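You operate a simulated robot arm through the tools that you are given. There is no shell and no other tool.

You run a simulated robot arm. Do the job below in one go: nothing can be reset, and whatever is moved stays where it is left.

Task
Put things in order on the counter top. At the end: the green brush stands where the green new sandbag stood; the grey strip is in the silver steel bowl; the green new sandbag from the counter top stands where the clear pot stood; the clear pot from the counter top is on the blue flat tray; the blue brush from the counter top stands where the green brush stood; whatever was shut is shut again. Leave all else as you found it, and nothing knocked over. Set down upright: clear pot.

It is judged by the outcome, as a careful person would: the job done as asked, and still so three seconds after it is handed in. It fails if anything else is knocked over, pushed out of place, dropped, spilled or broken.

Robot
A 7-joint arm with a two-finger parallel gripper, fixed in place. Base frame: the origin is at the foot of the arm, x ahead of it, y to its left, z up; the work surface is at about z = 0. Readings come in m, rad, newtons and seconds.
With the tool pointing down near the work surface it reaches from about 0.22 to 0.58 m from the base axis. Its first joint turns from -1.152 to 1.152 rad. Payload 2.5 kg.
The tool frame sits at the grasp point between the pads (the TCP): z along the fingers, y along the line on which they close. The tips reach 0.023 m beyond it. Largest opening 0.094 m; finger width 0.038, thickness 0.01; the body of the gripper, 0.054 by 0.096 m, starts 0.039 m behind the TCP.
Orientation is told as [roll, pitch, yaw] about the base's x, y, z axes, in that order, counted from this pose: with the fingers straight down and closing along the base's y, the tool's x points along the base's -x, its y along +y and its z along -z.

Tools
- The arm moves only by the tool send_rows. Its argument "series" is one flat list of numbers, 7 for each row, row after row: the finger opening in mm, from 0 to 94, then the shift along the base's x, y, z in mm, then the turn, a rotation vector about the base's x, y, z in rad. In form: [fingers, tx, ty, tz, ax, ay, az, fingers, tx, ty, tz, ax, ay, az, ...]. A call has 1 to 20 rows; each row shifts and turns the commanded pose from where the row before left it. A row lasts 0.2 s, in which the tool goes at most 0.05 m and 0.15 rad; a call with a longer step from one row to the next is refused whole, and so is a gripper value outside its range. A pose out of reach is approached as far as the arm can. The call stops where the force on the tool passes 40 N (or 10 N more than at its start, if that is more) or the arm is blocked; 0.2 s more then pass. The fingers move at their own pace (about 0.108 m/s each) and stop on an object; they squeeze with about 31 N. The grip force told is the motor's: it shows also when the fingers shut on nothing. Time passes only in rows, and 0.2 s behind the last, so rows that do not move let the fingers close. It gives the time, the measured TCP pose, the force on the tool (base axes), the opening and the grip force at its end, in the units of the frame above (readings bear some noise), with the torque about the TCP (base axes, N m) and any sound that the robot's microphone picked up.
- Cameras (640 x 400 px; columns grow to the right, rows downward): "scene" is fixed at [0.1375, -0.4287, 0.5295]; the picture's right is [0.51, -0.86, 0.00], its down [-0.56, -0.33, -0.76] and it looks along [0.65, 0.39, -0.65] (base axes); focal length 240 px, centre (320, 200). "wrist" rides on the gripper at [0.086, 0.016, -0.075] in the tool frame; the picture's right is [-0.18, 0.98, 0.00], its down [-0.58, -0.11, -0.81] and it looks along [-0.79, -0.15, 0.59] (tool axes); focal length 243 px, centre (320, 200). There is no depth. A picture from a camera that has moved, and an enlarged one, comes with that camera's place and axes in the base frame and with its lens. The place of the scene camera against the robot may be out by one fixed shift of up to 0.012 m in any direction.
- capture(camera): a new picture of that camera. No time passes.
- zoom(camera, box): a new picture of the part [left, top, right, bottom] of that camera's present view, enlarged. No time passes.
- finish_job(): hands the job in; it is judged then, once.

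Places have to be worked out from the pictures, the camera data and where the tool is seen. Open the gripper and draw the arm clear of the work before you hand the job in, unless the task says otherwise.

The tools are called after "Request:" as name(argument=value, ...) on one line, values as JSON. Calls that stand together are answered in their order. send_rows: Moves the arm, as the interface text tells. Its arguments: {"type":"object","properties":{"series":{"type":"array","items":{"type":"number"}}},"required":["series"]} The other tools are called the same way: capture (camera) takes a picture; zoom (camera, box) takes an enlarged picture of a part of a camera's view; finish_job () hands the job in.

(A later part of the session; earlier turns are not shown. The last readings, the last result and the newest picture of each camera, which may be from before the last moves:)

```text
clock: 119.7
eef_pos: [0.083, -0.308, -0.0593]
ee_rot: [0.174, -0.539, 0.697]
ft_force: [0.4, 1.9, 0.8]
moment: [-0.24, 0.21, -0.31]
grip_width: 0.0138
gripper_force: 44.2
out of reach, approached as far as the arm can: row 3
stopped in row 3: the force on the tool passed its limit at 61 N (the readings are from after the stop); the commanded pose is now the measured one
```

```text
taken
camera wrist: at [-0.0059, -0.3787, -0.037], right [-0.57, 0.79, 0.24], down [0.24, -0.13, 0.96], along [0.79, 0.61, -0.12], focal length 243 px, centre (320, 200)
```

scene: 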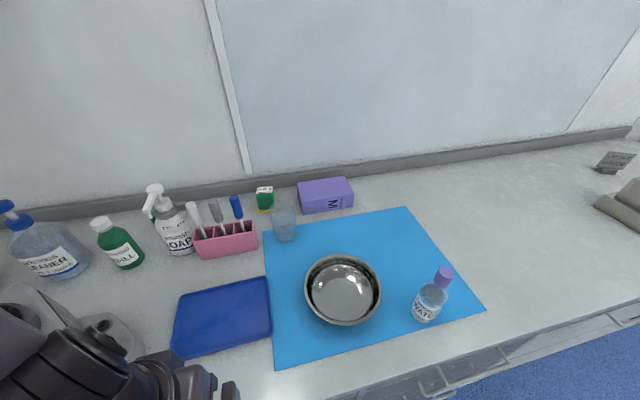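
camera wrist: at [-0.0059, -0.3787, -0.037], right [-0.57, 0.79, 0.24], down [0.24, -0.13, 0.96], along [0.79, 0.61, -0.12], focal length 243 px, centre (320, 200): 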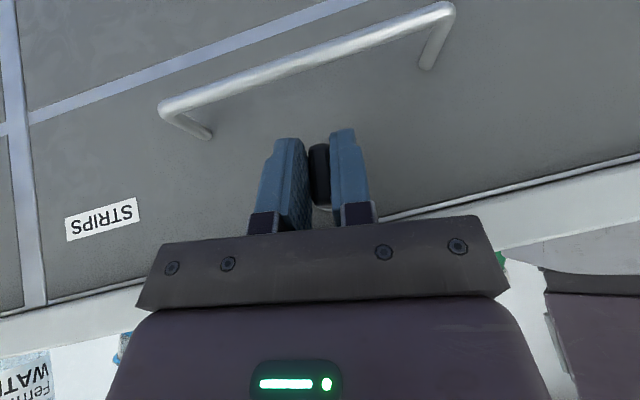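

The knob is back within about 9° of upright, the limit of reach. I release it and retreat up and outward, then look at the front.

Request:
send_rows(series=[20, 0, 0, 0, 0, 0, 0, 40, 0, 0, 0, 0, 0, 0, 40, -4, -7, 13, 0, 0, 0, 40, -5, -9, 16, 0, 0, 0, 40, -5, -9, 20, 0, 0, 0, 40, 0, 0, 40, 0, 0, 0, 40, 0, 0, 40, 0, 0, 0, 40, 0, 0, 30, 0, 0, 0])

Request:
capture(camera="wrist")

Request:
zoom(camera="wrist", box=[0, 0, 640, 4])

```text
clock: 121.5
eef_pos: [0.0688, -0.3311, 0.1004]
ee_rot: [0.177, -0.538, 0.698]
ft_force: [-0.4, 0.6, 0.7]
moment: [0.02, 0.0, 0.0]
grip_width: 0.0399
gripper_force: 0.1
```

```text
taken
camera wrist: at [-0.0205, -0.4041, 0.1206], right [-0.57, 0.79, 0.24], down [0.24, -0.12, 0.96], along [0.79, 0.61, -0.12], focal length 243 px, centre (320, 200)
```

wrist: 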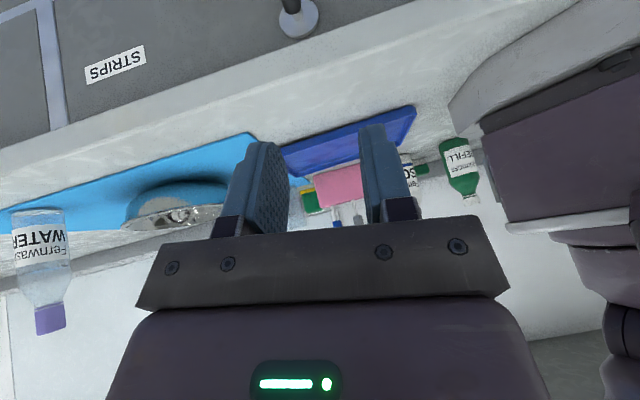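

```text
1.00 times, centred on (320, 2) of wrist (not enlarged: the box is as wide or as high as the picture)
camera zoom: at [-0.0205, -0.4041, 0.1206], right [-0.57, 0.79, 0.24], down [0.24, -0.12, 0.96], along [0.79, 0.61, -0.12], focal length 243 px, centre (320, 398)
```

zoom: 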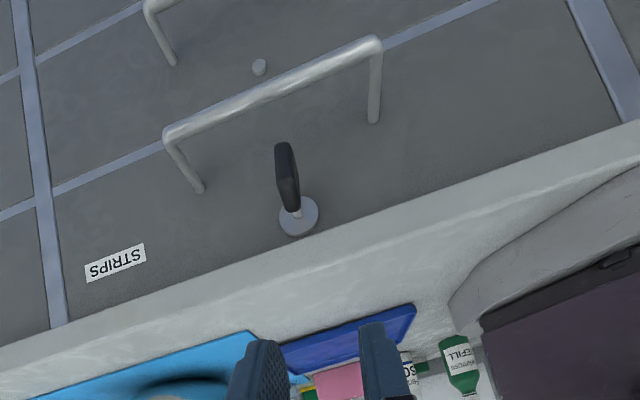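

The drawer is shut and flush, and the knob is close to upright. I move to the main work: straighten the tool (yaw 45°) and go above the clear pot to measure it.

Request:
send_rows(series=[94, 5, 3, 42, -0.12025, 0.0685, 0.0092, 94, 5, 3, 42, -0.12025, 0.0685, 0.0092, 94, 5, 3, 42, -0.12025, 0.0685, 0.0092, 94, 5, 3, 42, -0.12025, 0.0685, 0.0092, 94, 38, 20, 4, 0, 0, 0, 94, 38, 20, 4, 0, 0, 0, 94, 38, 20, 4, 0, 0, 0, 94, 38, 20, 4, 0, 0, 0, 94, 38, 20, 4, 0, 0, 0, 94, 38, 20, 4, 0, 0, 0, 94, 38, 20, 4, 0, 0, 0, 94, 38, 20, 4, 0, 0, 0, 94, 38, 20, 0, 0, 0, 0, 94, 38, 20, 0, 0, 0, 0])

Request:
zoom(camera="wrist", box=[0, 0, 640, 4])

Request:
capture(camera="scene")

```text
clock: 124.5
eef_pos: [0.472, -0.1218, 0.2985]
ee_rot: [0.001, -0.011, 0.785]
ft_force: [-0.2, -0.1, -0.7]
moment: [-0.03, -0.02, 0.01]
grip_width: 0.0942
gripper_force: 0.1
```

```text
1.00 times, centred on (320, 2) of wrist (not enlarged: the box is as wide or as high as the picture)
camera zoom: at [0.398, -0.1737, 0.3729], right [-0.56, 0.83, 0.0], down [0.48, 0.33, 0.81], along [0.67, 0.46, -0.58], focal length 243 px, centre (320, 398)
```

zoom: 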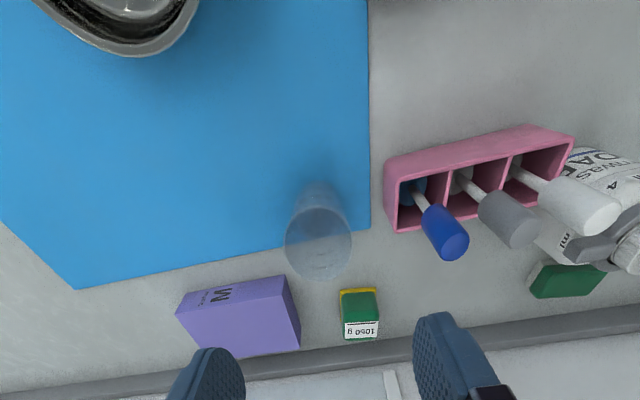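

```text
taken
```

scene: 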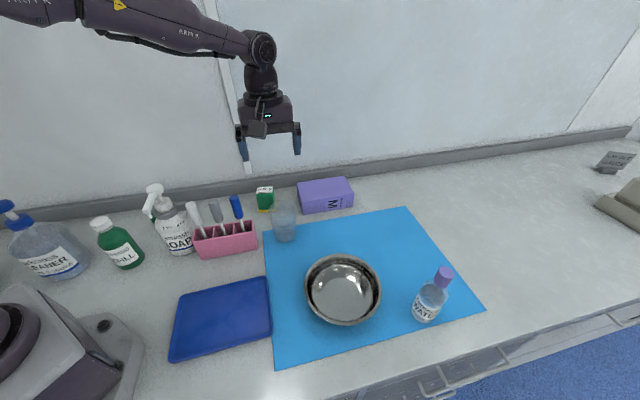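

The pot works out at about (0.4845, -0.1135), with rim height about 0.105 m and rim diameter about 67 mm. I align over it and descend partway to check.

Request:
send_rows(series=[94, 12.5, 8.3, 0, 0, 0, 0, 94, 0, 0, -40, 0, 0, 0, 94, 0, 0, -40, 0, 0, 0, 94, 0, 0, -40, 0, 0, 0, 94, 0, 0, -30, 0, 0, 0, 94, 0, 0, 0, 0, 0, 0])

Request:
capture(camera="wrist")

Request:
zoom(camera="scene", box=[220, 140, 380, 240])

```text
clock: 125.9
eef_pos: [0.4816, -0.1113, 0.1497]
ee_rot: [0.002, -0.011, 0.787]
ft_force: [-0.4, -0.9, 0.2]
moment: [0.0, -0.01, 0.03]
grip_width: 0.0939
gripper_force: 0.0
```

```text
taken
camera wrist: at [0.4089, -0.1643, 0.2221], right [-0.57, 0.82, 0.0], down [0.48, 0.33, 0.81], along [0.67, 0.46, -0.58], focal length 243 px, centre (320, 200)
```

wrist: 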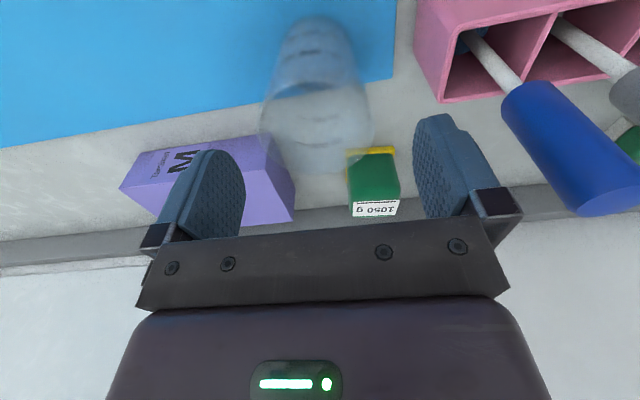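

```text
4.00 times, centred on (300, 190) of scene
camera zoom: at [0.1375, -0.4287, 0.5295], right [0.51, -0.86, 0.0], down [-0.56, -0.33, -0.76], along [0.65, 0.39, -0.65], focal length 958 px, centre (400, 240)
```

zoom: 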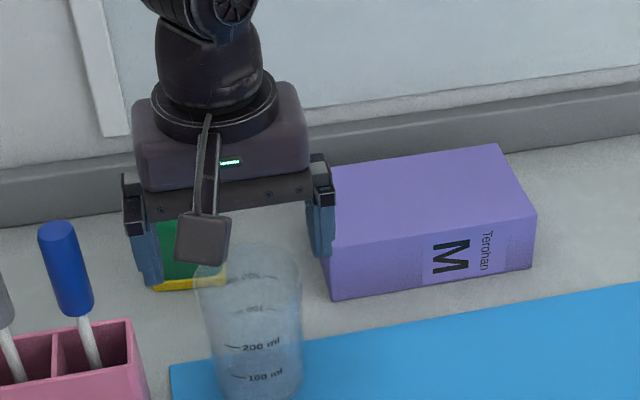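

The pot is centred between the fingers and neighbours are clear. I descend to gripping height and close.

Request:
send_rows(series=[94, 1, -1, -30, 0, 0, 0, 94, 0, 0, -25, 0, 0, 0, 94, 0, 0, -18, 0, 0, 0, 80, 0, 0, 0, 0, 0, 0, 66, 0, 0, 0, 0, 0, 0, 50, 0, 0, 0, 0, 0, 0, 50, 0, 0, 0, 0, 0, 0])

Request:
capture(camera="wrist")

```text
clock: 127.5
eef_pos: [0.4841, -0.1124, 0.0765]
ee_rot: [0.001, -0.01, 0.785]
ft_force: [1.0, -0.3, 0.0]
moment: [0.0, -0.03, -0.03]
grip_width: 0.0703
gripper_force: 31.1
```

```text
taken
camera wrist: at [0.4107, -0.164, 0.1503], right [-0.57, 0.82, 0.0], down [0.48, 0.33, 0.81], along [0.67, 0.46, -0.58], focal length 243 px, centre (320, 200)
```

wrist: 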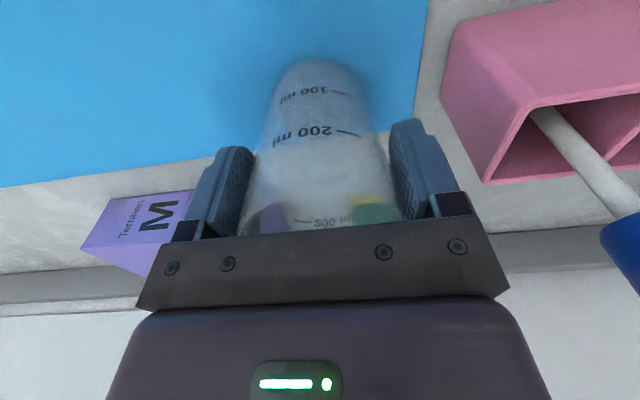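

The pot is gripped (70 mm) without side load, so its spot is (0.484, -0.112). I lift it high over the rack tools and carry it over the tray.

Request:
send_rows(series=[50, 0, 0, 15, 0, 0, 0, 50, 0, 0, 40, 0, 0, 0, 50, 0, 0, 45, 0, 0, 0, 50, 0, 0, 45, 0, 0, 0, 50, 0, 0, 45, 0, 0, 0, 50, 0, 0, 25, 0, 0, 0, 50, -41, -4.3, 0, 0, 0, 0, 50, -41, -4.3, 0, 0, 0, 0, 50, -41, -4.3, 0, 0, 0, 0, 50, -41, -4.3, 0, 0, 0, 0, 50, -41, -4.3, 0, 0, 0, 0, 50, -41, -4.3, 0, 0, 0, 0, 50, 0, 0, 0, 0, 0, 0])

Request:
capture(camera="scene")

Request:
zoom(camera="wrist", box=[0, 0, 640, 4])

```text
clock: 130.3
eef_pos: [0.2375, -0.135, 0.2932]
ee_rot: [0.0, -0.01, 0.785]
ft_force: [-0.2, 0.0, -0.3]
moment: [0.01, -0.01, 0.01]
grip_width: 0.0701
gripper_force: 30.8
```

```text
taken
```

scene: 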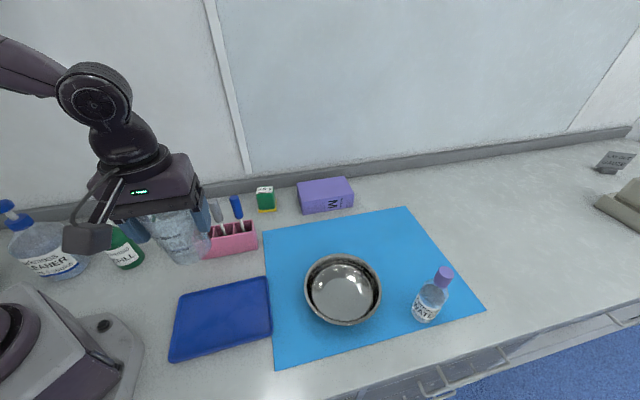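

```text
1.00 times, centred on (320, 2) of wrist (not enlarged: the box is as wide or as high as the picture)
camera zoom: at [0.1649, -0.187, 0.3663], right [-0.57, 0.82, 0.0], down [0.48, 0.33, 0.81], along [0.67, 0.46, -0.58], focal length 243 px, centre (320, 398)
```

zoom: 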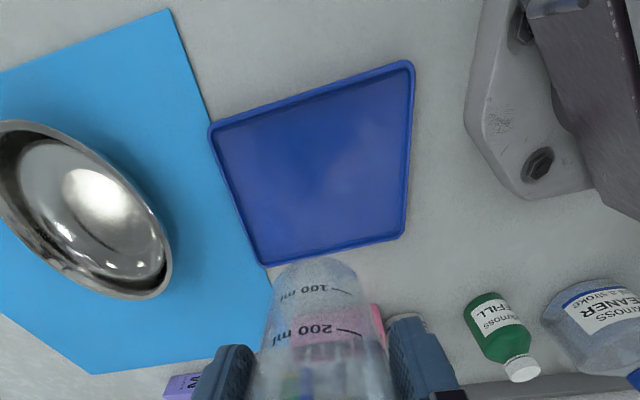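

Tray centre works out at (0.235, -0.139), so the pot is right above it. I lower it quickly at first, then slowly.

Request:
send_rows(series=[50, -2, -3, -40, 0, 0, 0, 50, 0, 0, -45, 0, 0, 0, 50, 0, 0, -45, 0, 0, 0, 50, 0, 0, -40, 0, 0, 0, 50, 0, 0, -20, 0, 0, 0, 50, 0, 0, -12, 0, 0, 0, 50, 0, 0, -5, 0, 0, 0])

Request:
zoom(camera="scene", box=[120, 200, 320, 380])

```text
clock: 131.9
eef_pos: [0.2362, -0.142, 0.0855]
ee_rot: [0.002, -0.01, 0.784]
ft_force: [0.8, 0.5, -1.4]
moment: [0.03, 0.01, -0.02]
grip_width: 0.0703
gripper_force: 30.5
```

```text
2.22 times, centred on (220, 290) of scene
camera zoom: at [0.1375, -0.4287, 0.5295], right [0.51, -0.86, 0.0], down [-0.56, -0.33, -0.76], along [0.65, 0.39, -0.65], focal length 532 px, centre (542, 0)
```

zoom: 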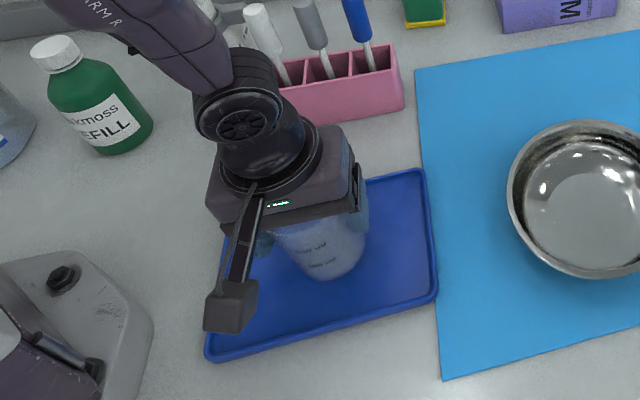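

Request:
send_rows(series=[50, 0, 0, -2, 0, 0, 0, 50, 0, 0, -2, 0, 0, 0])

```text
clock: 132.5
eef_pos: [0.2355, -0.1408, 0.0808]
ee_rot: [0.001, -0.011, 0.784]
ft_force: [-0.3, -0.5, -1.0]
moment: [-0.01, -0.02, -0.02]
grip_width: 0.0704
gripper_force: 30.8
```

Request:
send_rows(series=[50, 0, 0, -1.5, 0, 0, 0, 50, 0, 0, -1, 0, 0, 0])

Request:
zoom(camera="scene", box=[180, 260, 300, 340])

```text
clock: 133.1
eef_pos: [0.2348, -0.1424, 0.0797]
ee_rot: [0.004, -0.01, 0.786]
ft_force: [-0.4, 0.1, 0.1]
moment: [0.02, 0.01, 0.01]
grip_width: 0.0702
gripper_force: 30.7
```

```text
5.00 times, centred on (240, 300) of scene
camera zoom: at [0.1375, -0.4287, 0.5295], right [0.51, -0.86, 0.0], down [-0.56, -0.33, -0.76], along [0.65, 0.39, -0.65], focal length 1198 px, centre (720, -300)
```

zoom: 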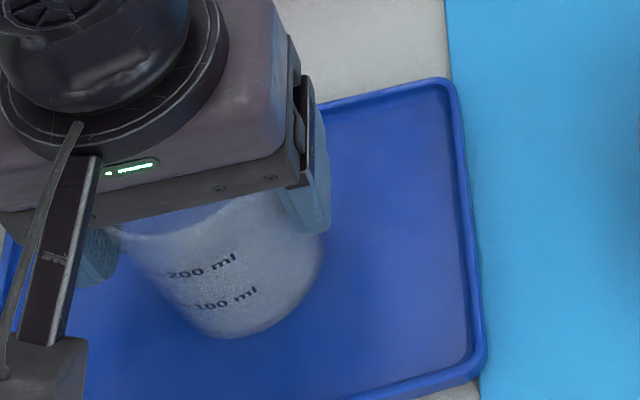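

Request:
send_rows(series=[50, 0, 0, -1, 0, 0, 0, 50, 0, 0, -1, 0, 0, 0])

```text
clock: 133.7
eef_pos: [0.2363, -0.1417, 0.0777]
ee_rot: [0.001, -0.013, 0.785]
ft_force: [-2.9, 0.3, 27.0]
moment: [0.1, -0.17, 0.14]
grip_width: 0.0702
gripper_force: 30.5
```

Contact with the tray floor (27 N). I ease up slightly and open the fingers, then lift off straight.

Request:
send_rows(series=[50, 0, 0, 1, 0, 0, 0, 66, 0, 0, 0, 0, 0, 0, 80, 0, 0, 0, 0, 0, 0, 94, 0, 0, 0, 0, 0, 0, 94, 0, 0, 0, 0, 0, 0, 94, 0, 0, 20, 0, 0, 0, 94, 0, 0, 40, 0, 0, 0, 94, 0, 0, 40, 0, 0, 0, 94, 0, 0, 40, 0, 0, 0])

Request:
capture(camera="scene")

Request:
zoom(camera="wrist", box=[0, 0, 640, 4])

```text
clock: 135.7
eef_pos: [0.2378, -0.1461, 0.2227]
ee_rot: [0.002, -0.011, 0.786]
ft_force: [0.2, 0.2, -0.1]
moment: [-0.01, 0.0, 0.0]
grip_width: 0.0941
gripper_force: 0.0
```

```text
taken
```

scene: 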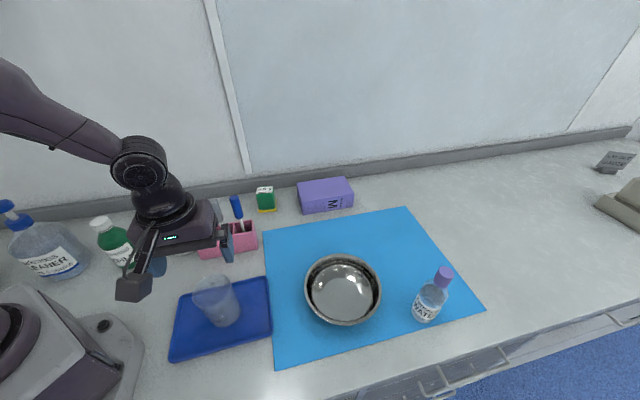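

```text
1.00 times, centred on (320, 2) of wrist (not enlarged: the box is as wide or as high as the picture)
camera zoom: at [0.1644, -0.1969, 0.2953], right [-0.57, 0.82, 0.0], down [0.48, 0.33, 0.81], along [0.67, 0.46, -0.58], focal length 243 px, centre (320, 398)
```

zoom: 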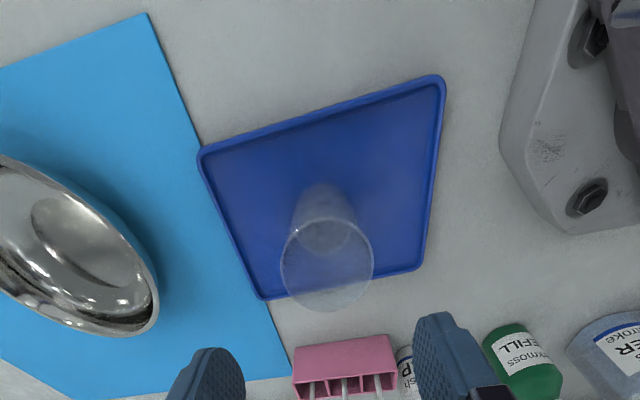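

The pot stands upright on the tray. Next is the sandbag: its base spans about 56 mm centred near (0.556, 0.018), turned about 7°. I move above it with matching yaw.

Request:
send_rows(series=[94, 0, 0, 40, 0, 0, 0, 94, 0, 0, 35, 0, 0, 0, 94, 35, 18, 0, 0, 0, -0.04, 94, 35, 18, 0, 0, 0, -0.04, 94, 35, 18, 0, 0, 0, -0.04, 94, 35, 18, 0, 0, 0, 0, 94, 35, 18, 0, 0, 0, 0, 94, 35, 18, 0, 0, 0, 0, 94, 35, 18, 0, 0, 0, 0, 94, 35, 19, 0, 0, 0, 0, 94, 38, 19, 0, 0, 0, 0, 94, 0, 0, 0, 0, 0, 0])

Request:
zoom(camera="wrist", box=[0, 0, 640, 4])

Request:
zoom(camera="wrist", box=[240, 0, 400, 4])

```text
clock: 138.3
eef_pos: [0.5537, 0.0216, 0.2913]
ee_rot: [0.003, -0.008, 0.664]
ft_force: [0.0, -0.1, -0.3]
moment: [0.01, 0.01, 0.0]
grip_width: 0.0942
gripper_force: 0.2
```

```text
1.00 times, centred on (320, 2) of wrist (not enlarged: the box is as wide or as high as the picture)
camera zoom: at [0.4745, -0.0206, 0.3647], right [-0.46, 0.89, 0.0], down [0.52, 0.27, 0.81], along [0.72, 0.38, -0.58], focal length 243 px, centre (320, 398)
```

zoom: 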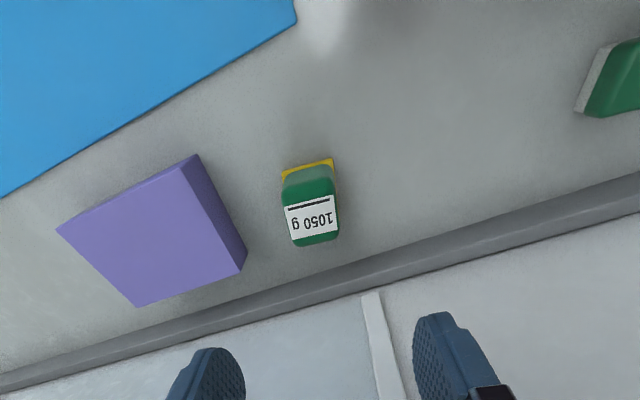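

```text
4.00 times, centred on (320, 2) of wrist
camera zoom: at [0.4745, -0.0206, 0.3647], right [-0.46, 0.89, 0.0], down [0.52, 0.27, 0.81], along [0.72, 0.38, -0.58], focal length 970 px, centre (320, 992)
```

zoom: 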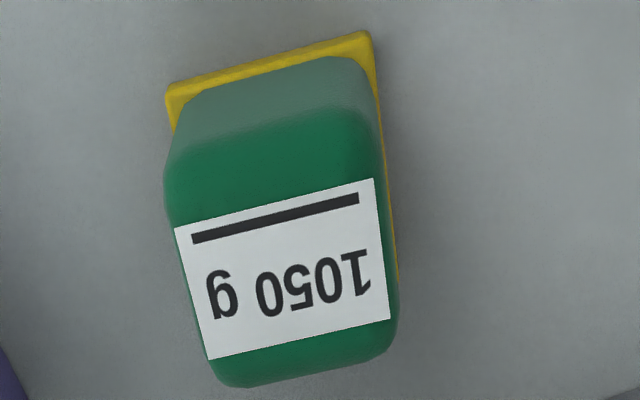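

The sandbag lines up with the gripper, centre about (0.558, 0.0165), top about 0.07 m. I shift a few millimetres and descend around it.

Request:
send_rows(series=[94, 4, -5, 0, 0, 0, 0, 94, 0, 0, -45, 0, 0, 0, 94, 0, 0, -45, 0, 0, 0, 94, 0, 0, -45, 0, 0, 0, 94, 0, 0, -35, 0, 0, 0, 94, 0, 0, 0, 0, 0, 0])

Request:
capture(camera="wrist")

```text
clock: 139.7
eef_pos: [0.5559, 0.0167, 0.1234]
ee_rot: [0.003, -0.01, 0.667]
ft_force: [0.4, -0.3, 0.1]
moment: [-0.02, 0.0, 0.0]
grip_width: 0.0939
gripper_force: 0.1
```

```text
taken
camera wrist: at [0.4768, -0.0252, 0.1971], right [-0.46, 0.89, 0.0], down [0.52, 0.27, 0.81], along [0.72, 0.38, -0.58], focal length 243 px, centre (320, 200)
```

wrist: 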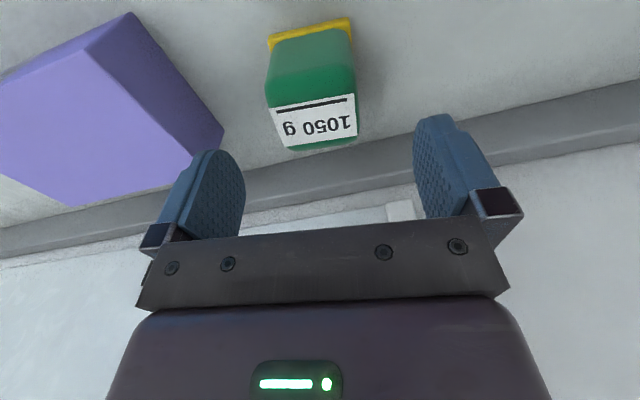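

Request:
send_rows(series=[94, 1, 1, -35, 0, 0, 0, 94, 0, 0, -25, 0, 0, 0, 94, 0, 0, -18, 0, 0, 0, 75, 0, 0, 0, 0, 0, 0, 55, 0, 0, 0, 0, 0, 0, 40, 0, 0, 0, 0, 0, 0, 40, 0, 0, 0, 0, 0, 0])

Request:
capture(camera="wrist")

```text
clock: 141.3
eef_pos: [0.5591, 0.0183, 0.0449]
ee_rot: [0.001, -0.01, 0.664]
ft_force: [2.0, -3.8, 0.1]
moment: [-0.19, -0.18, -0.15]
grip_width: 0.0558
gripper_force: 31.0
```

```text
taken
camera wrist: at [0.4797, -0.0242, 0.1177], right [-0.46, 0.89, 0.0], down [0.52, 0.27, 0.81], along [0.72, 0.38, -0.58], focal length 243 px, centre (320, 200)
```

wrist: 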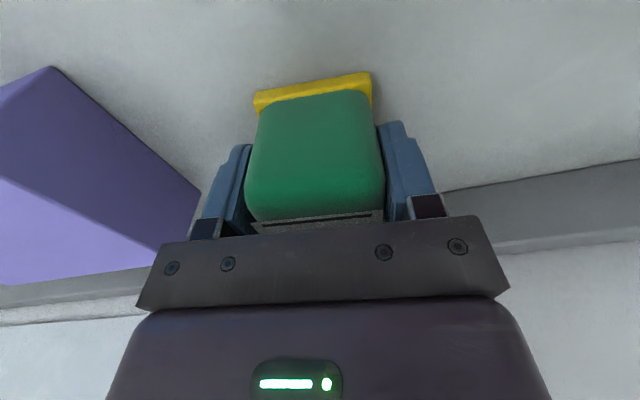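

Sandbag gripped (56 mm); its spot is about (0.560, 0.019). I lift it well clear and carry it to where the pot stood.

Request:
send_rows(series=[40, 0, 0, 15, 0, 0, 0, 40, 0, 0, 35, 0, 0, 0, 40, 0, 0, 40, 0, 0, 0, 40, 0, 0, 40, 0, 0, 0, 40, 0, 0, 30, 0, 0, 0, 40, -19, -33, 0, 0, 0, 0, 40, -19, -33, 0, 0, 0, 0, 40, -19, -33, 0, 0, 0, 0, 40, -19, -33, 0, 0, 0, 0, 40, 0, 0, 0, 0, 0, 0])

Request:
zoom(camera="wrist", box=[0, 0, 640, 4])

Request:
capture(camera="scene")

```text
clock: 143.5
eef_pos: [0.4823, -0.1146, 0.2056]
ee_rot: [0.002, -0.01, 0.666]
ft_force: [0.0, -1.4, -5.3]
moment: [-0.01, 0.02, -0.01]
grip_width: 0.056
gripper_force: 31.2
```

```text
1.00 times, centred on (320, 2) of wrist (not enlarged: the box is as wide or as high as the picture)
camera zoom: at [0.403, -0.157, 0.2797], right [-0.46, 0.89, 0.0], down [0.52, 0.27, 0.81], along [0.72, 0.38, -0.58], focal length 243 px, centre (320, 398)
```

zoom: 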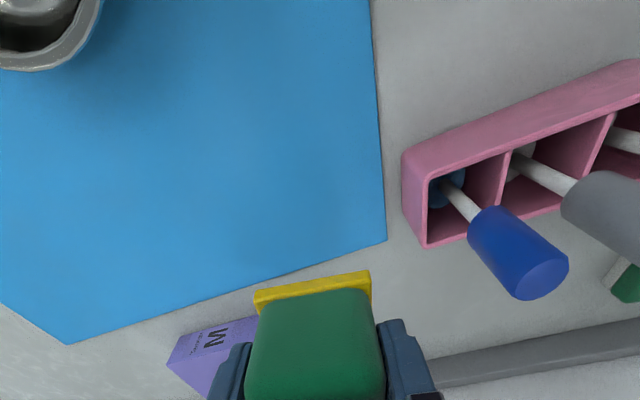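

```text
taken
```

scene: 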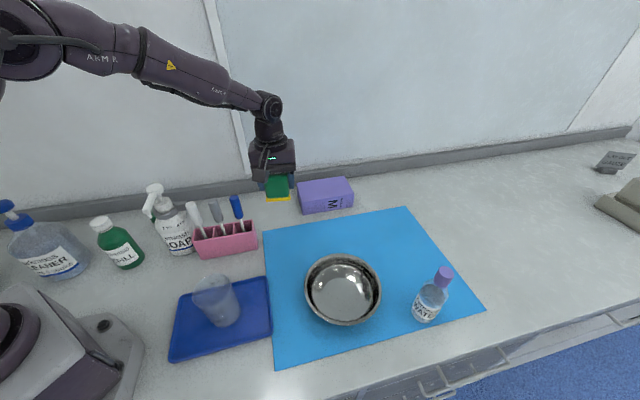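

Request:
send_rows(series=[40, 0, 1, -45, 0, 0, 0, 40, 0, 0, -45, 0, 0, 0, 40, 0, 0, -40, 0, 0, 0, 40, 0, 0, -15, 0, 0, 0, 40, 0, 0, -8, 0, 0, 0, 40, 0, 0, 0, 0, 0, 0])

Request:
zoom(camera="scene", box=[220, 170, 380, 270])

Request:
capture(camera="wrist")

```text
clock: 144.9
eef_pos: [0.4804, -0.1127, 0.0528]
ee_rot: [0.003, -0.011, 0.666]
ft_force: [-0.2, -0.4, -6.2]
moment: [-0.01, -0.03, 0.02]
grip_width: 0.0559
gripper_force: 31.6
```

```text
4.00 times, centred on (300, 220) of scene
camera zoom: at [0.1375, -0.4287, 0.5295], right [0.51, -0.86, 0.0], down [-0.56, -0.33, -0.76], along [0.65, 0.39, -0.65], focal length 958 px, centre (400, 120)
```

zoom: 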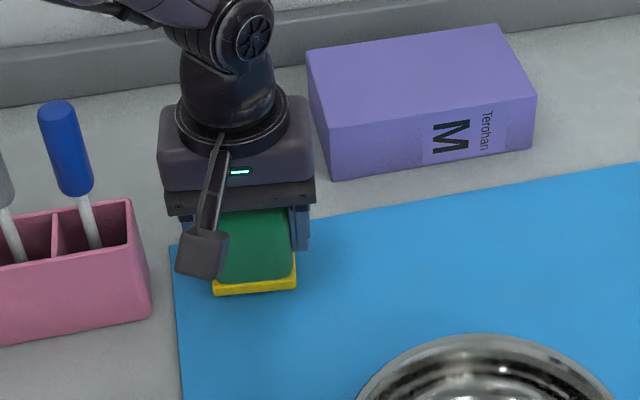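

```text
taken
camera wrist: at [0.4017, -0.155, 0.1256], right [-0.46, 0.89, 0.0], down [0.52, 0.27, 0.81], along [0.72, 0.38, -0.58], focal length 243 px, centre (320, 200)
```

wrist: 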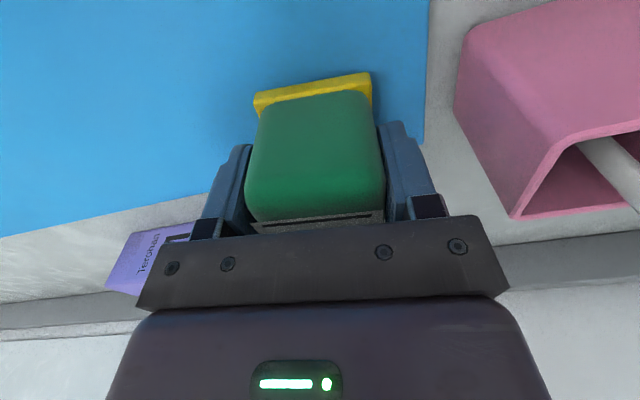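

The spot matches where the pot stood. I lower the last millimetres gently.

Request:
send_rows(series=[40, 1, -0.5, -3, 0, 0, 0, 40, 0, 0, -2, 0, 0, 0])

Request:
send_rows(series=[40, 0, 0, -1, 0, 0, 0, 40, 0, 0, -1, 0, 0, 0])

```text
clock: 145.5
eef_pos: [0.4819, -0.1142, 0.0485]
ee_rot: [0.003, -0.008, 0.666]
ft_force: [-7.0, 0.8, 5.0]
moment: [0.02, -0.01, 0.06]
grip_width: 0.0558
gripper_force: 31.0
```

```text
clock: 146.2
eef_pos: [0.4826, -0.1132, 0.0484]
ee_rot: [0.004, -0.009, 0.665]
ft_force: [-3.9, 0.5, 4.5]
moment: [-0.01, -0.21, 0.01]
grip_width: 0.0559
gripper_force: 30.8
stopped in row 2: the force on the tool passed its limit at 44 N (the readings are from after the stop); the commanded pose is now the measured one
```

Set down. I release and lift straight up.

Request:
send_rows(series=[60, 0, 0, 0, 0, 0, 0, 75, 0, 0, 0, 0, 0, 0, 94, 0, 0, 0, 0, 0, 0, 94, 0, 0, 0, 0, 0, 0, 94, 0, 0, 25, 0, 0, 0, 94, 0, 0, 40, 0, 0, 0, 94, 0, 0, 45, 0, 0, 0, 94, 0, 0, 45, 0, 0, 0])

Request:
capture(camera="scene")

Request:
zoom(camera="wrist", box=[0, 0, 640, 4])

```text
clock: 148.0
eef_pos: [0.4837, -0.1124, 0.2031]
ee_rot: [0.008, -0.009, 0.666]
ft_force: [0.0, -0.2, 0.0]
moment: [0.02, 0.02, 0.01]
grip_width: 0.094
gripper_force: 0.0
```

```text
taken
```

scene: 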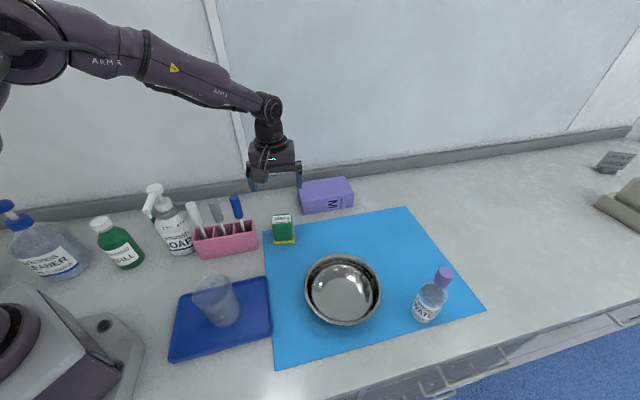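

```text
1.00 times, centred on (320, 2) of wrist (not enlarged: the box is as wide or as high as the picture)
camera zoom: at [0.4047, -0.1547, 0.2772], right [-0.46, 0.89, 0.01], down [0.52, 0.27, 0.81], along [0.72, 0.38, -0.59], focal length 243 px, centre (320, 398)
```

zoom: 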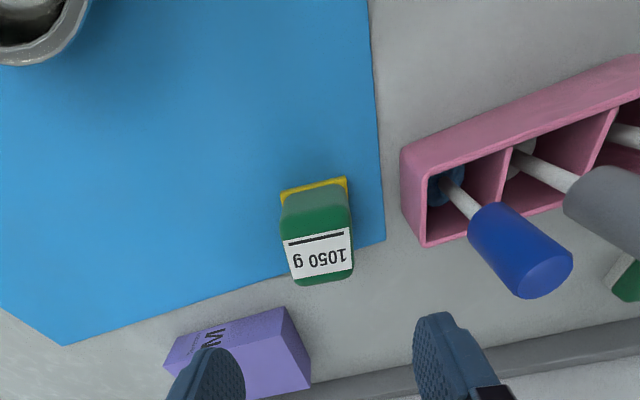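

The sandbag now stands where the pot stood. Next, I rise and move over the green brush behind the soap to measure it.

Request:
send_rows(series=[94, 0, 0, 45, 0, 0, 0, 94, 0, 0, 45, 0, 0, 0, 94, 0, 0, 40, 0, 0, 0, 94, -15, 37, 0, 0, 0, 0.03, 94, -15, 37, 0, 0, 0, 0.03, 94, -15, 37, 0, 0, 0, 0.03, 94, -15, 37, 0, 0, 0, 0.03, 94, -15, 37, 0, 0, 0, 0, 94, -15, 37, 0, 0, 0, 0, 94, -15, 37, 0, 0, 0, 0, 94, -15, 37, 0, 0, 0, 0, 94, -15, 37, 0, 0, 0, 0, 94, 0, 0, 0, 0, 0, 0])

Request:
zoom(camera="wrist", box=[0, 0, 640, 4])

Request:
zoom(camera="wrist", box=[220, 0, 420, 10])

```text
clock: 150.8
eef_pos: [0.3481, 0.2192, 0.3317]
ee_rot: [0.005, -0.01, 0.784]
ft_force: [0.0, -0.3, -0.2]
moment: [0.0, 0.0, 0.0]
grip_width: 0.0941
gripper_force: 0.2
```

```text
1.00 times, centred on (320, 2) of wrist (not enlarged: the box is as wide or as high as the picture)
camera zoom: at [0.274, 0.1686, 0.4049], right [-0.57, 0.82, 0.01], down [0.49, 0.33, 0.81], along [0.67, 0.46, -0.59], focal length 243 px, centre (320, 398)
```

zoom: 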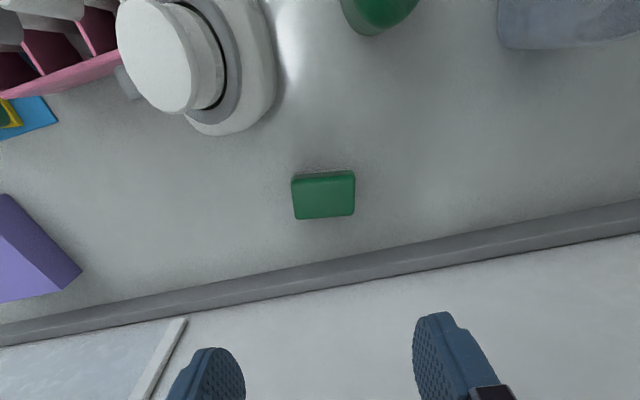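

```text
3.20 times, centred on (320, 5) of wrist
camera zoom: at [0.274, 0.1686, 0.4049], right [-0.57, 0.82, 0.01], down [0.49, 0.33, 0.81], along [0.67, 0.46, -0.59], focal length 776 px, centre (320, 824)
```

zoom: 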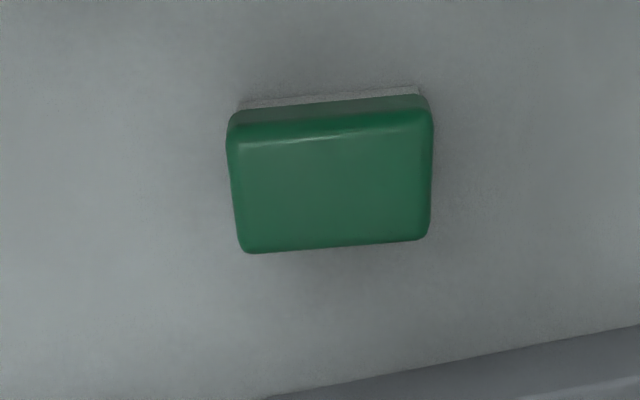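

The green brush is about 73 x 40 mm, centred near (0.351, 0.227), turned like the sandbag. I align yaw and position and descend partway.

Request:
send_rows(series=[94, 3, 7, 0, 0, 0, -0.06, 94, 0, 0, -40, 0, 0, -0.058, 94, 0, 0, -45, 0, 0, 0, 94, 0, 0, -45, 0, 0, 0, 94, 0, 0, -45, 0, 0, 0, 94, 0, 0, -30, 0, 0, 0, 94, 0, 0, 0, 0, 0, 0])

Request:
capture(camera="wrist")

Request:
capture(camera="scene")

```text
clock: 152.4
eef_pos: [0.3515, 0.2272, 0.1268]
ee_rot: [0.006, -0.009, 0.67]
ft_force: [0.4, 0.3, 1.1]
moment: [-0.01, 0.0, 0.04]
grip_width: 0.094
gripper_force: 0.1
```

```text
taken
camera wrist: at [0.271, 0.1845, 0.2001], right [-0.46, 0.89, 0.01], down [0.52, 0.27, 0.81], along [0.72, 0.38, -0.58], focal length 243 px, centre (320, 200)
```

wrist: 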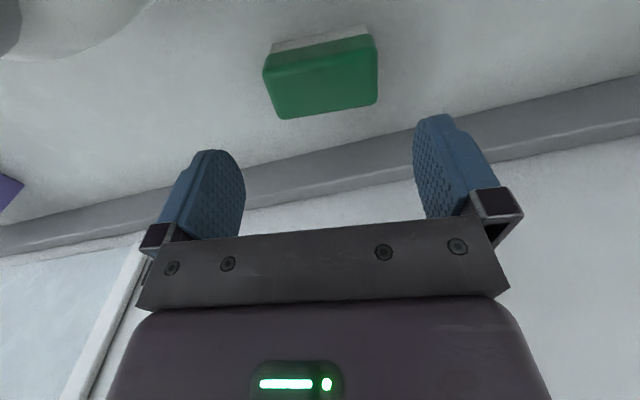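

```text
taken
```

scene: 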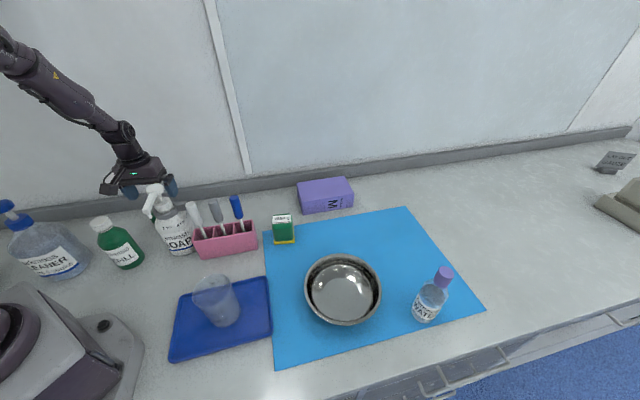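

The brush is centred under the gripper and the soap is clear. I descend and grip it.

Request:
send_rows(series=[94, 0, 0, -40, 0, 0, 0, 94, 0, 0, -30, 0, 0, 0, 94, 0, 0, -18, 0, 0, 0, 94, 0, 0, -9, 0, 0, 0, 94, 0, 0, 0, 0, 0, 0])

Request:
capture(camera="wrist")

```text
clock: 153.6
eef_pos: [0.351, 0.2264, 0.0293]
ee_rot: [0.007, -0.01, 0.668]
ft_force: [0.3, -0.5, 0.1]
moment: [0.0, -0.02, 0.01]
grip_width: 0.0941
gripper_force: 0.1
```

```text
taken
camera wrist: at [0.2718, 0.1838, 0.1025], right [-0.46, 0.89, 0.01], down [0.52, 0.27, 0.81], along [0.72, 0.38, -0.58], focal length 243 px, centre (320, 200)
```

wrist: 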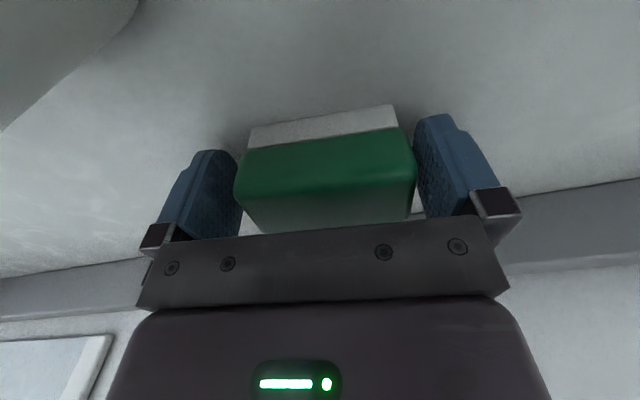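

Request:
send_rows(series=[80, 0, 0, 0, 0, 0, 0, 65, 0, 0, 0, 0, 0, 0, 55, 0, 0, 0, 0, 0, 0, 55, 0, 0, 0, 0, 0, 0])

Request:
capture(camera="wrist")

```text
clock: 154.6
eef_pos: [0.3508, 0.2253, 0.0285]
ee_rot: [0.006, -0.007, 0.669]
ft_force: [0.0, 0.1, 1.2]
moment: [-0.07, -0.03, 0.02]
grip_width: 0.0754
gripper_force: 31.0
```

```text
taken
camera wrist: at [0.2718, 0.1838, 0.1027], right [-0.46, 0.89, 0.01], down [0.52, 0.27, 0.81], along [0.72, 0.38, -0.58], focal length 243 px, centre (320, 200)
```

wrist: 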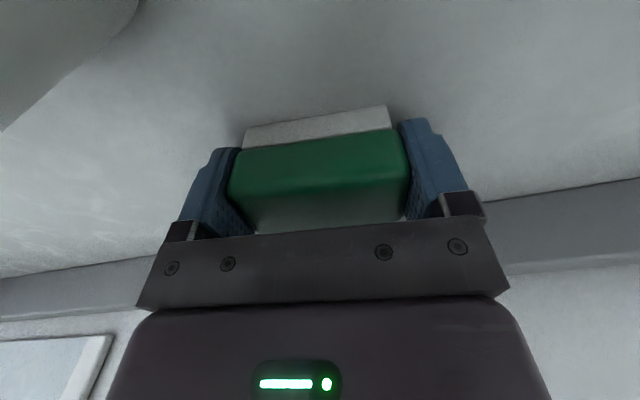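

The brush is held (75 mm); its spot is about (0.350, 0.227). I lift it clear of the soap pump and carry it to the sandbag's old place.

Request:
send_rows(series=[55, 0, 0, 12, 0, 0, 0, 55, 0, 0, 40, 0, 0, 0, 55, 0, 0, 45, 0, 0, 0, 55, 0, 0, 45, 0, 0, 0, 55, 0, 0, 45, 0, 0, 0, 55, 0, 0, 35, 0, 0, 0, 55, 26.1, -25.8, 0, 0, 0, 0, 55, 26.1, -25.8, 0, 0, 0, 0, 55, 26.1, -25.8, 0, 0, 0, 0, 55, 26.1, -25.8, 0, 0, 0, 0, 55, 26.1, -25.8, 0, 0, 0, 0, 55, 26.1, -25.8, 0, 0, 0, 0, 55, 26.1, -25.8, 0, 0, 0, 0, 55, 26.3, -26, 0, 0, 0, 0, 55, 0, 0, 0, 0, 0, 0])

Request:
capture(camera="scene")

Request:
zoom(camera="wrist", box=[0, 0, 640, 4])

```text
clock: 157.8
eef_pos: [0.5604, 0.0217, 0.2498]
ee_rot: [0.005, -0.009, 0.667]
ft_force: [0.0, -0.6, -0.8]
moment: [-0.03, -0.02, 0.0]
grip_width: 0.0752
gripper_force: 31.2
```

```text
taken
```

scene: 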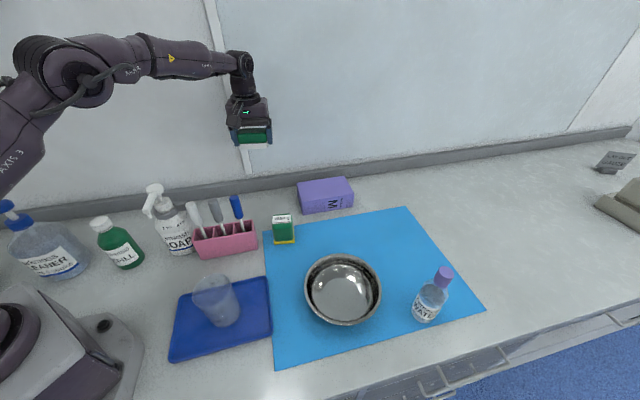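

```text
1.00 times, centred on (320, 2) of wrist (not enlarged: the box is as wide or as high as the picture)
camera zoom: at [0.4822, -0.0211, 0.3239], right [-0.46, 0.89, 0.01], down [0.52, 0.27, 0.81], along [0.72, 0.38, -0.59], focal length 243 px, centre (320, 398)
```

zoom: 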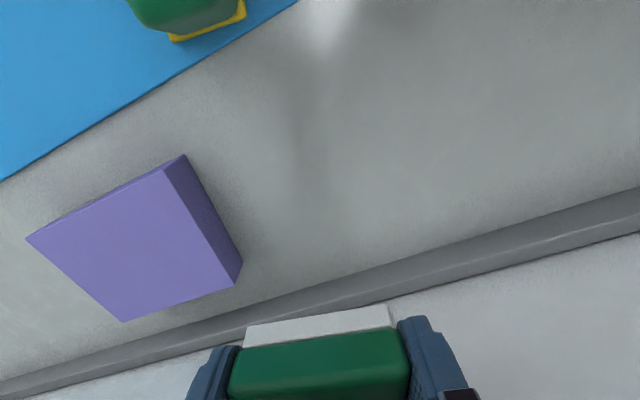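

Request:
send_rows(series=[55, -1, -2, -45, 0, 0, 0, 55, 0, 0, -45, 0, 0, 0, 55, 0, 0, -45, 0, 0, 0, 55, 0, 0, -45, 0, 0, 0, 55, 0, 0, -25, 0, 0, 0, 55, 0, 0, -9, 0, 0, 0, 55, 0, 0, -3, 0, 0, 0, 55, 0, 0, -2, 0, 0, 0])

Request:
zoom(camera="scene", box=[200, 140, 340, 240])

```text
clock: 159.6
eef_pos: [0.5574, 0.0167, 0.034]
ee_rot: [0.005, -0.008, 0.668]
ft_force: [0.5, -0.4, -1.1]
moment: [-0.03, 0.0, 0.01]
grip_width: 0.0753
gripper_force: 31.1
```

```text
4.00 times, centred on (270, 190) of scene
camera zoom: at [0.1375, -0.4287, 0.5295], right [0.51, -0.86, 0.0], down [-0.56, -0.33, -0.76], along [0.65, 0.39, -0.65], focal length 958 px, centre (520, 240)
```

zoom: 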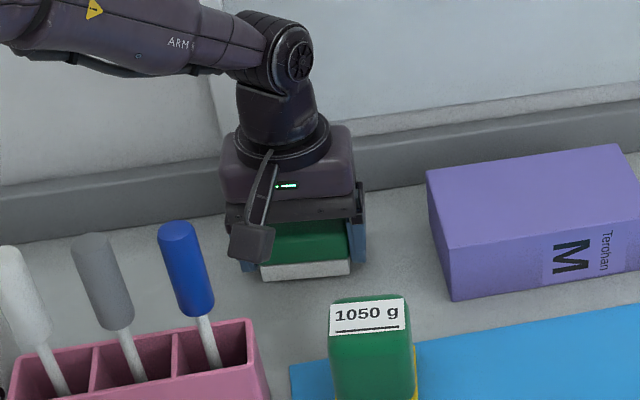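

Request:
send_rows(series=[55, 2.5, 2.3, -2, 0, 0, 0, 55, 0, 0, -1.5, 0, 0, 0])

Request:
send_rows(series=[55, 0, 0, -1, 0, 0, 0, 55, 0, 0, -1, 0, 0, 0])

```text
clock: 160.2
eef_pos: [0.561, 0.0214, 0.0304]
ee_rot: [0.004, -0.008, 0.667]
ft_force: [-0.6, 0.5, -1.3]
moment: [0.0, 0.02, -0.01]
grip_width: 0.0754
gripper_force: 30.8
```

```text
clock: 160.8
eef_pos: [0.5603, 0.0198, 0.0293]
ee_rot: [0.005, -0.01, 0.67]
ft_force: [0.9, 0.4, 1.8]
moment: [-0.09, -0.07, 0.02]
grip_width: 0.0757
gripper_force: 31.2
```

Contact begins. I release the brush and lift away.

Request:
send_rows(series=[55, 0, 0, -0.7, 0, 0, 0, 70, 0, 0, 0, 0, 0, 0, 82, 0, 0, 0, 0, 0, 0, 94, 0, 0, 0, 0, 0, 0, 94, 0, 0, 0, 0, 0, 0, 94, 0, 0, 20, 0, 0, 0, 94, 0, 0, 40, 0, 0, 0, 94, 0, 0, 45, 0, 0, 0, 94, 0, 0, 45, 0, 0, 0, 94, 0, 0, 45, 0, 0, 0])

Request:
capture(camera="scene")

Request:
zoom(camera="wrist", box=[0, 0, 640, 4])

```text
clock: 163.0
eef_pos: [0.5622, 0.0201, 0.2199]
ee_rot: [0.005, -0.01, 0.667]
ft_force: [0.6, 1.0, 0.4]
moment: [-0.01, 0.0, -0.02]
grip_width: 0.094
gripper_force: 0.1
```

```text
taken
```

scene: 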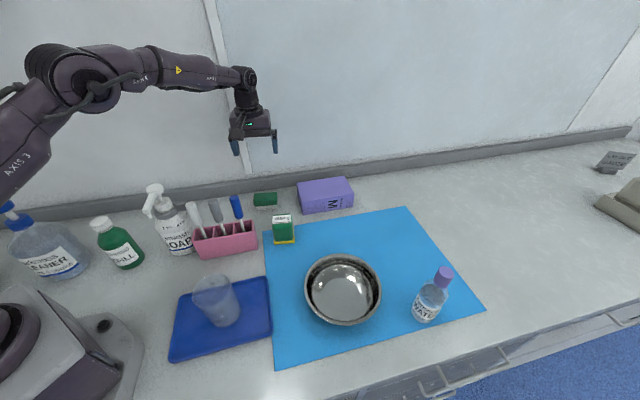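

```text
1.00 times, centred on (320, 2) of wrist (not enlarged: the box is as wide or as high as the picture)
camera zoom: at [0.4832, -0.0222, 0.2946], right [-0.46, 0.89, 0.01], down [0.52, 0.27, 0.81], along [0.72, 0.38, -0.59], focal length 243 px, centre (320, 398)
```

zoom: 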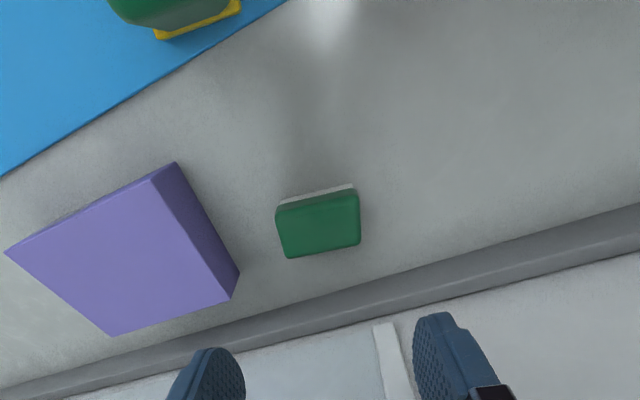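

The green brush now stands where the sandbag stood. Next is the blue brush in the rack: its handle top is near (0.407, -0.044, 0.172). I turn the gripper to close across the rack (front and back of the handle) and go above it.

Request:
send_rows(series=[94, -10, -4, 15, 0, 0, -0.1452, 94, -15, -6, 15, 0, 0, -0.1452, 94, -15, -6, 15, 0, 0, -0.1452, 94, -15, -6, 15, 0, 0, -0.1452, 94, -15, -6, 10, 0, 0, -0.1452, 94, -15, -6, 10, 0, 0, -0.1452, 94, -17, -7, 0, 0, 0, -0.1452, 94, -17, -7, 0, 0, 0, -0.1452, 94, -18, -8, 0, 0, 0, -0.1452, 94, -18, -8, 0, 0, 0, -0.1452, 94, 0, 0, 0, 0, 0, 0])

Request:
zoom(camera="wrist", box=[0, 0, 640, 4])

Request:
capture(camera="wrist")

```text
clock: 165.4
eef_pos: [0.4058, -0.0445, 0.3048]
ee_rot: [0.006, -0.008, -0.787]
ft_force: [-0.2, 0.4, -0.1]
moment: [0.02, 0.0, 0.0]
grip_width: 0.0942
gripper_force: 0.1
```

```text
1.00 times, centred on (320, 2) of wrist (not enlarged: the box is as wide or as high as the picture)
camera zoom: at [0.3546, 0.027, 0.3776], right [0.83, 0.56, 0.01], down [0.33, -0.49, 0.81], along [0.46, -0.67, -0.58], focal length 243 px, centre (320, 398)
```

zoom: 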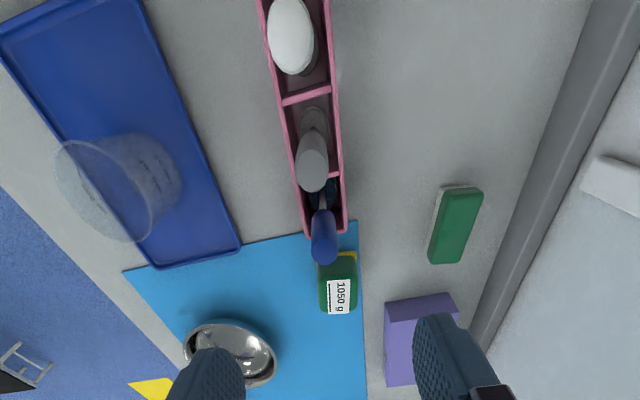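

```text
taken
camera wrist: at [0.3546, 0.027, 0.3776], right [0.83, 0.56, 0.01], down [0.33, -0.49, 0.81], along [0.46, -0.67, -0.58], focal length 243 px, centre (320, 200)
```

wrist: 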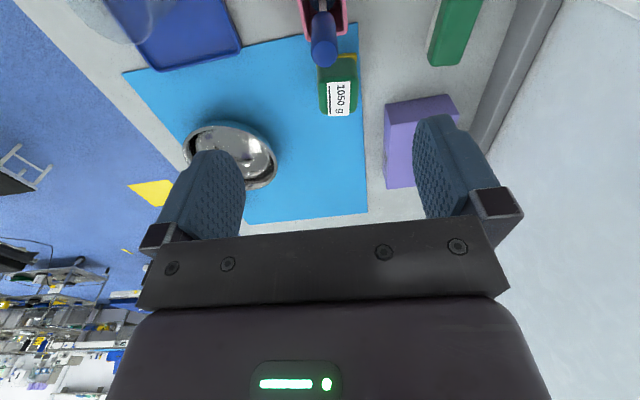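

The blue handle is within 4 mm of the gripper axis. I correct and descend to grip the handle near its middle.

Request:
send_rows(series=[94, 1, 4, -40, 0, 0, 0, 94, 0, 0, -40, 0, 0, 0, 94, 0, 0, -40, 0, 0, 0, 70, 0, 0, -25, 0, 0, 0, 60, 0, 0, -13, 0, 0, 0, 60, 0, 0, 0, 0, 0, 0])

Request:
capture(camera="wrist")

Request:
zoom(camera="scene", box=[160, 150, 320, 270])

```text
clock: 166.8
eef_pos: [0.4063, -0.0386, 0.144]
ee_rot: [0.006, -0.008, -0.785]
ft_force: [-0.7, -0.1, 1.1]
moment: [-0.02, 0.01, -0.04]
grip_width: 0.0599
gripper_force: 0.2
```

```text
taken
camera wrist: at [0.3543, 0.0328, 0.2174], right [0.82, 0.57, 0.01], down [0.33, -0.49, 0.81], along [0.46, -0.67, -0.59], focal length 243 px, centre (320, 200)
```

wrist: 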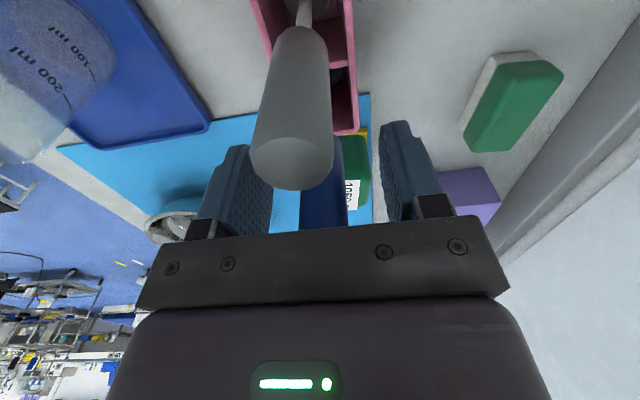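

```text
3.33 times, centred on (240, 210) of scene
camera zoom: at [0.1375, -0.4287, 0.5295], right [0.51, -0.86, 0.0], down [-0.56, -0.33, -0.76], along [0.65, 0.39, -0.65], focal length 799 px, centre (587, 167)
```

zoom: 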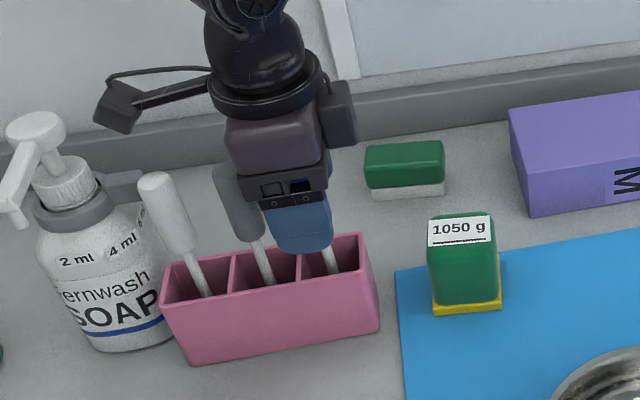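

The blue handle is between the fingers and the grey one is clear. I close on it.

Request:
send_rows(series=[40, 0, 0, 0, 0, 0, 0, 25, 0, 0, 0, 0, 0, 0, 15, 0, 0, 0, 0, 0, 0, 15, 0, 0, 0, 0, 0, 0])

Request:
capture(camera="wrist")

```text
clock: 167.8
eef_pos: [0.4048, -0.0407, 0.1441]
ee_rot: [0.004, -0.008, -0.785]
ft_force: [0.3, 0.2, -0.7]
moment: [-0.02, 0.0, 0.01]
grip_width: 0.0209
gripper_force: 31.0
```

```text
taken
camera wrist: at [0.3544, 0.0327, 0.2177], right [0.82, 0.57, 0.01], down [0.33, -0.49, 0.81], along [0.46, -0.67, -0.59], focal length 243 px, centre (320, 200)
```

wrist: 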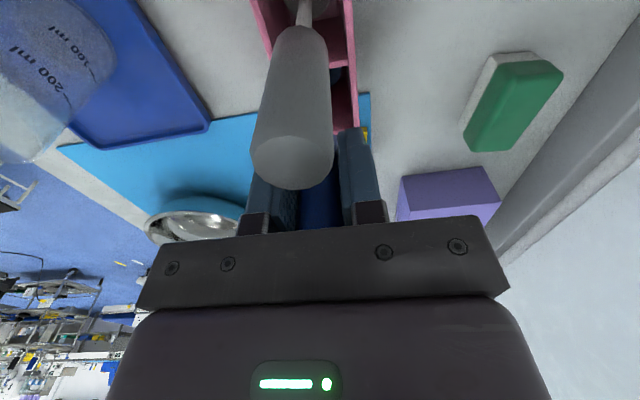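

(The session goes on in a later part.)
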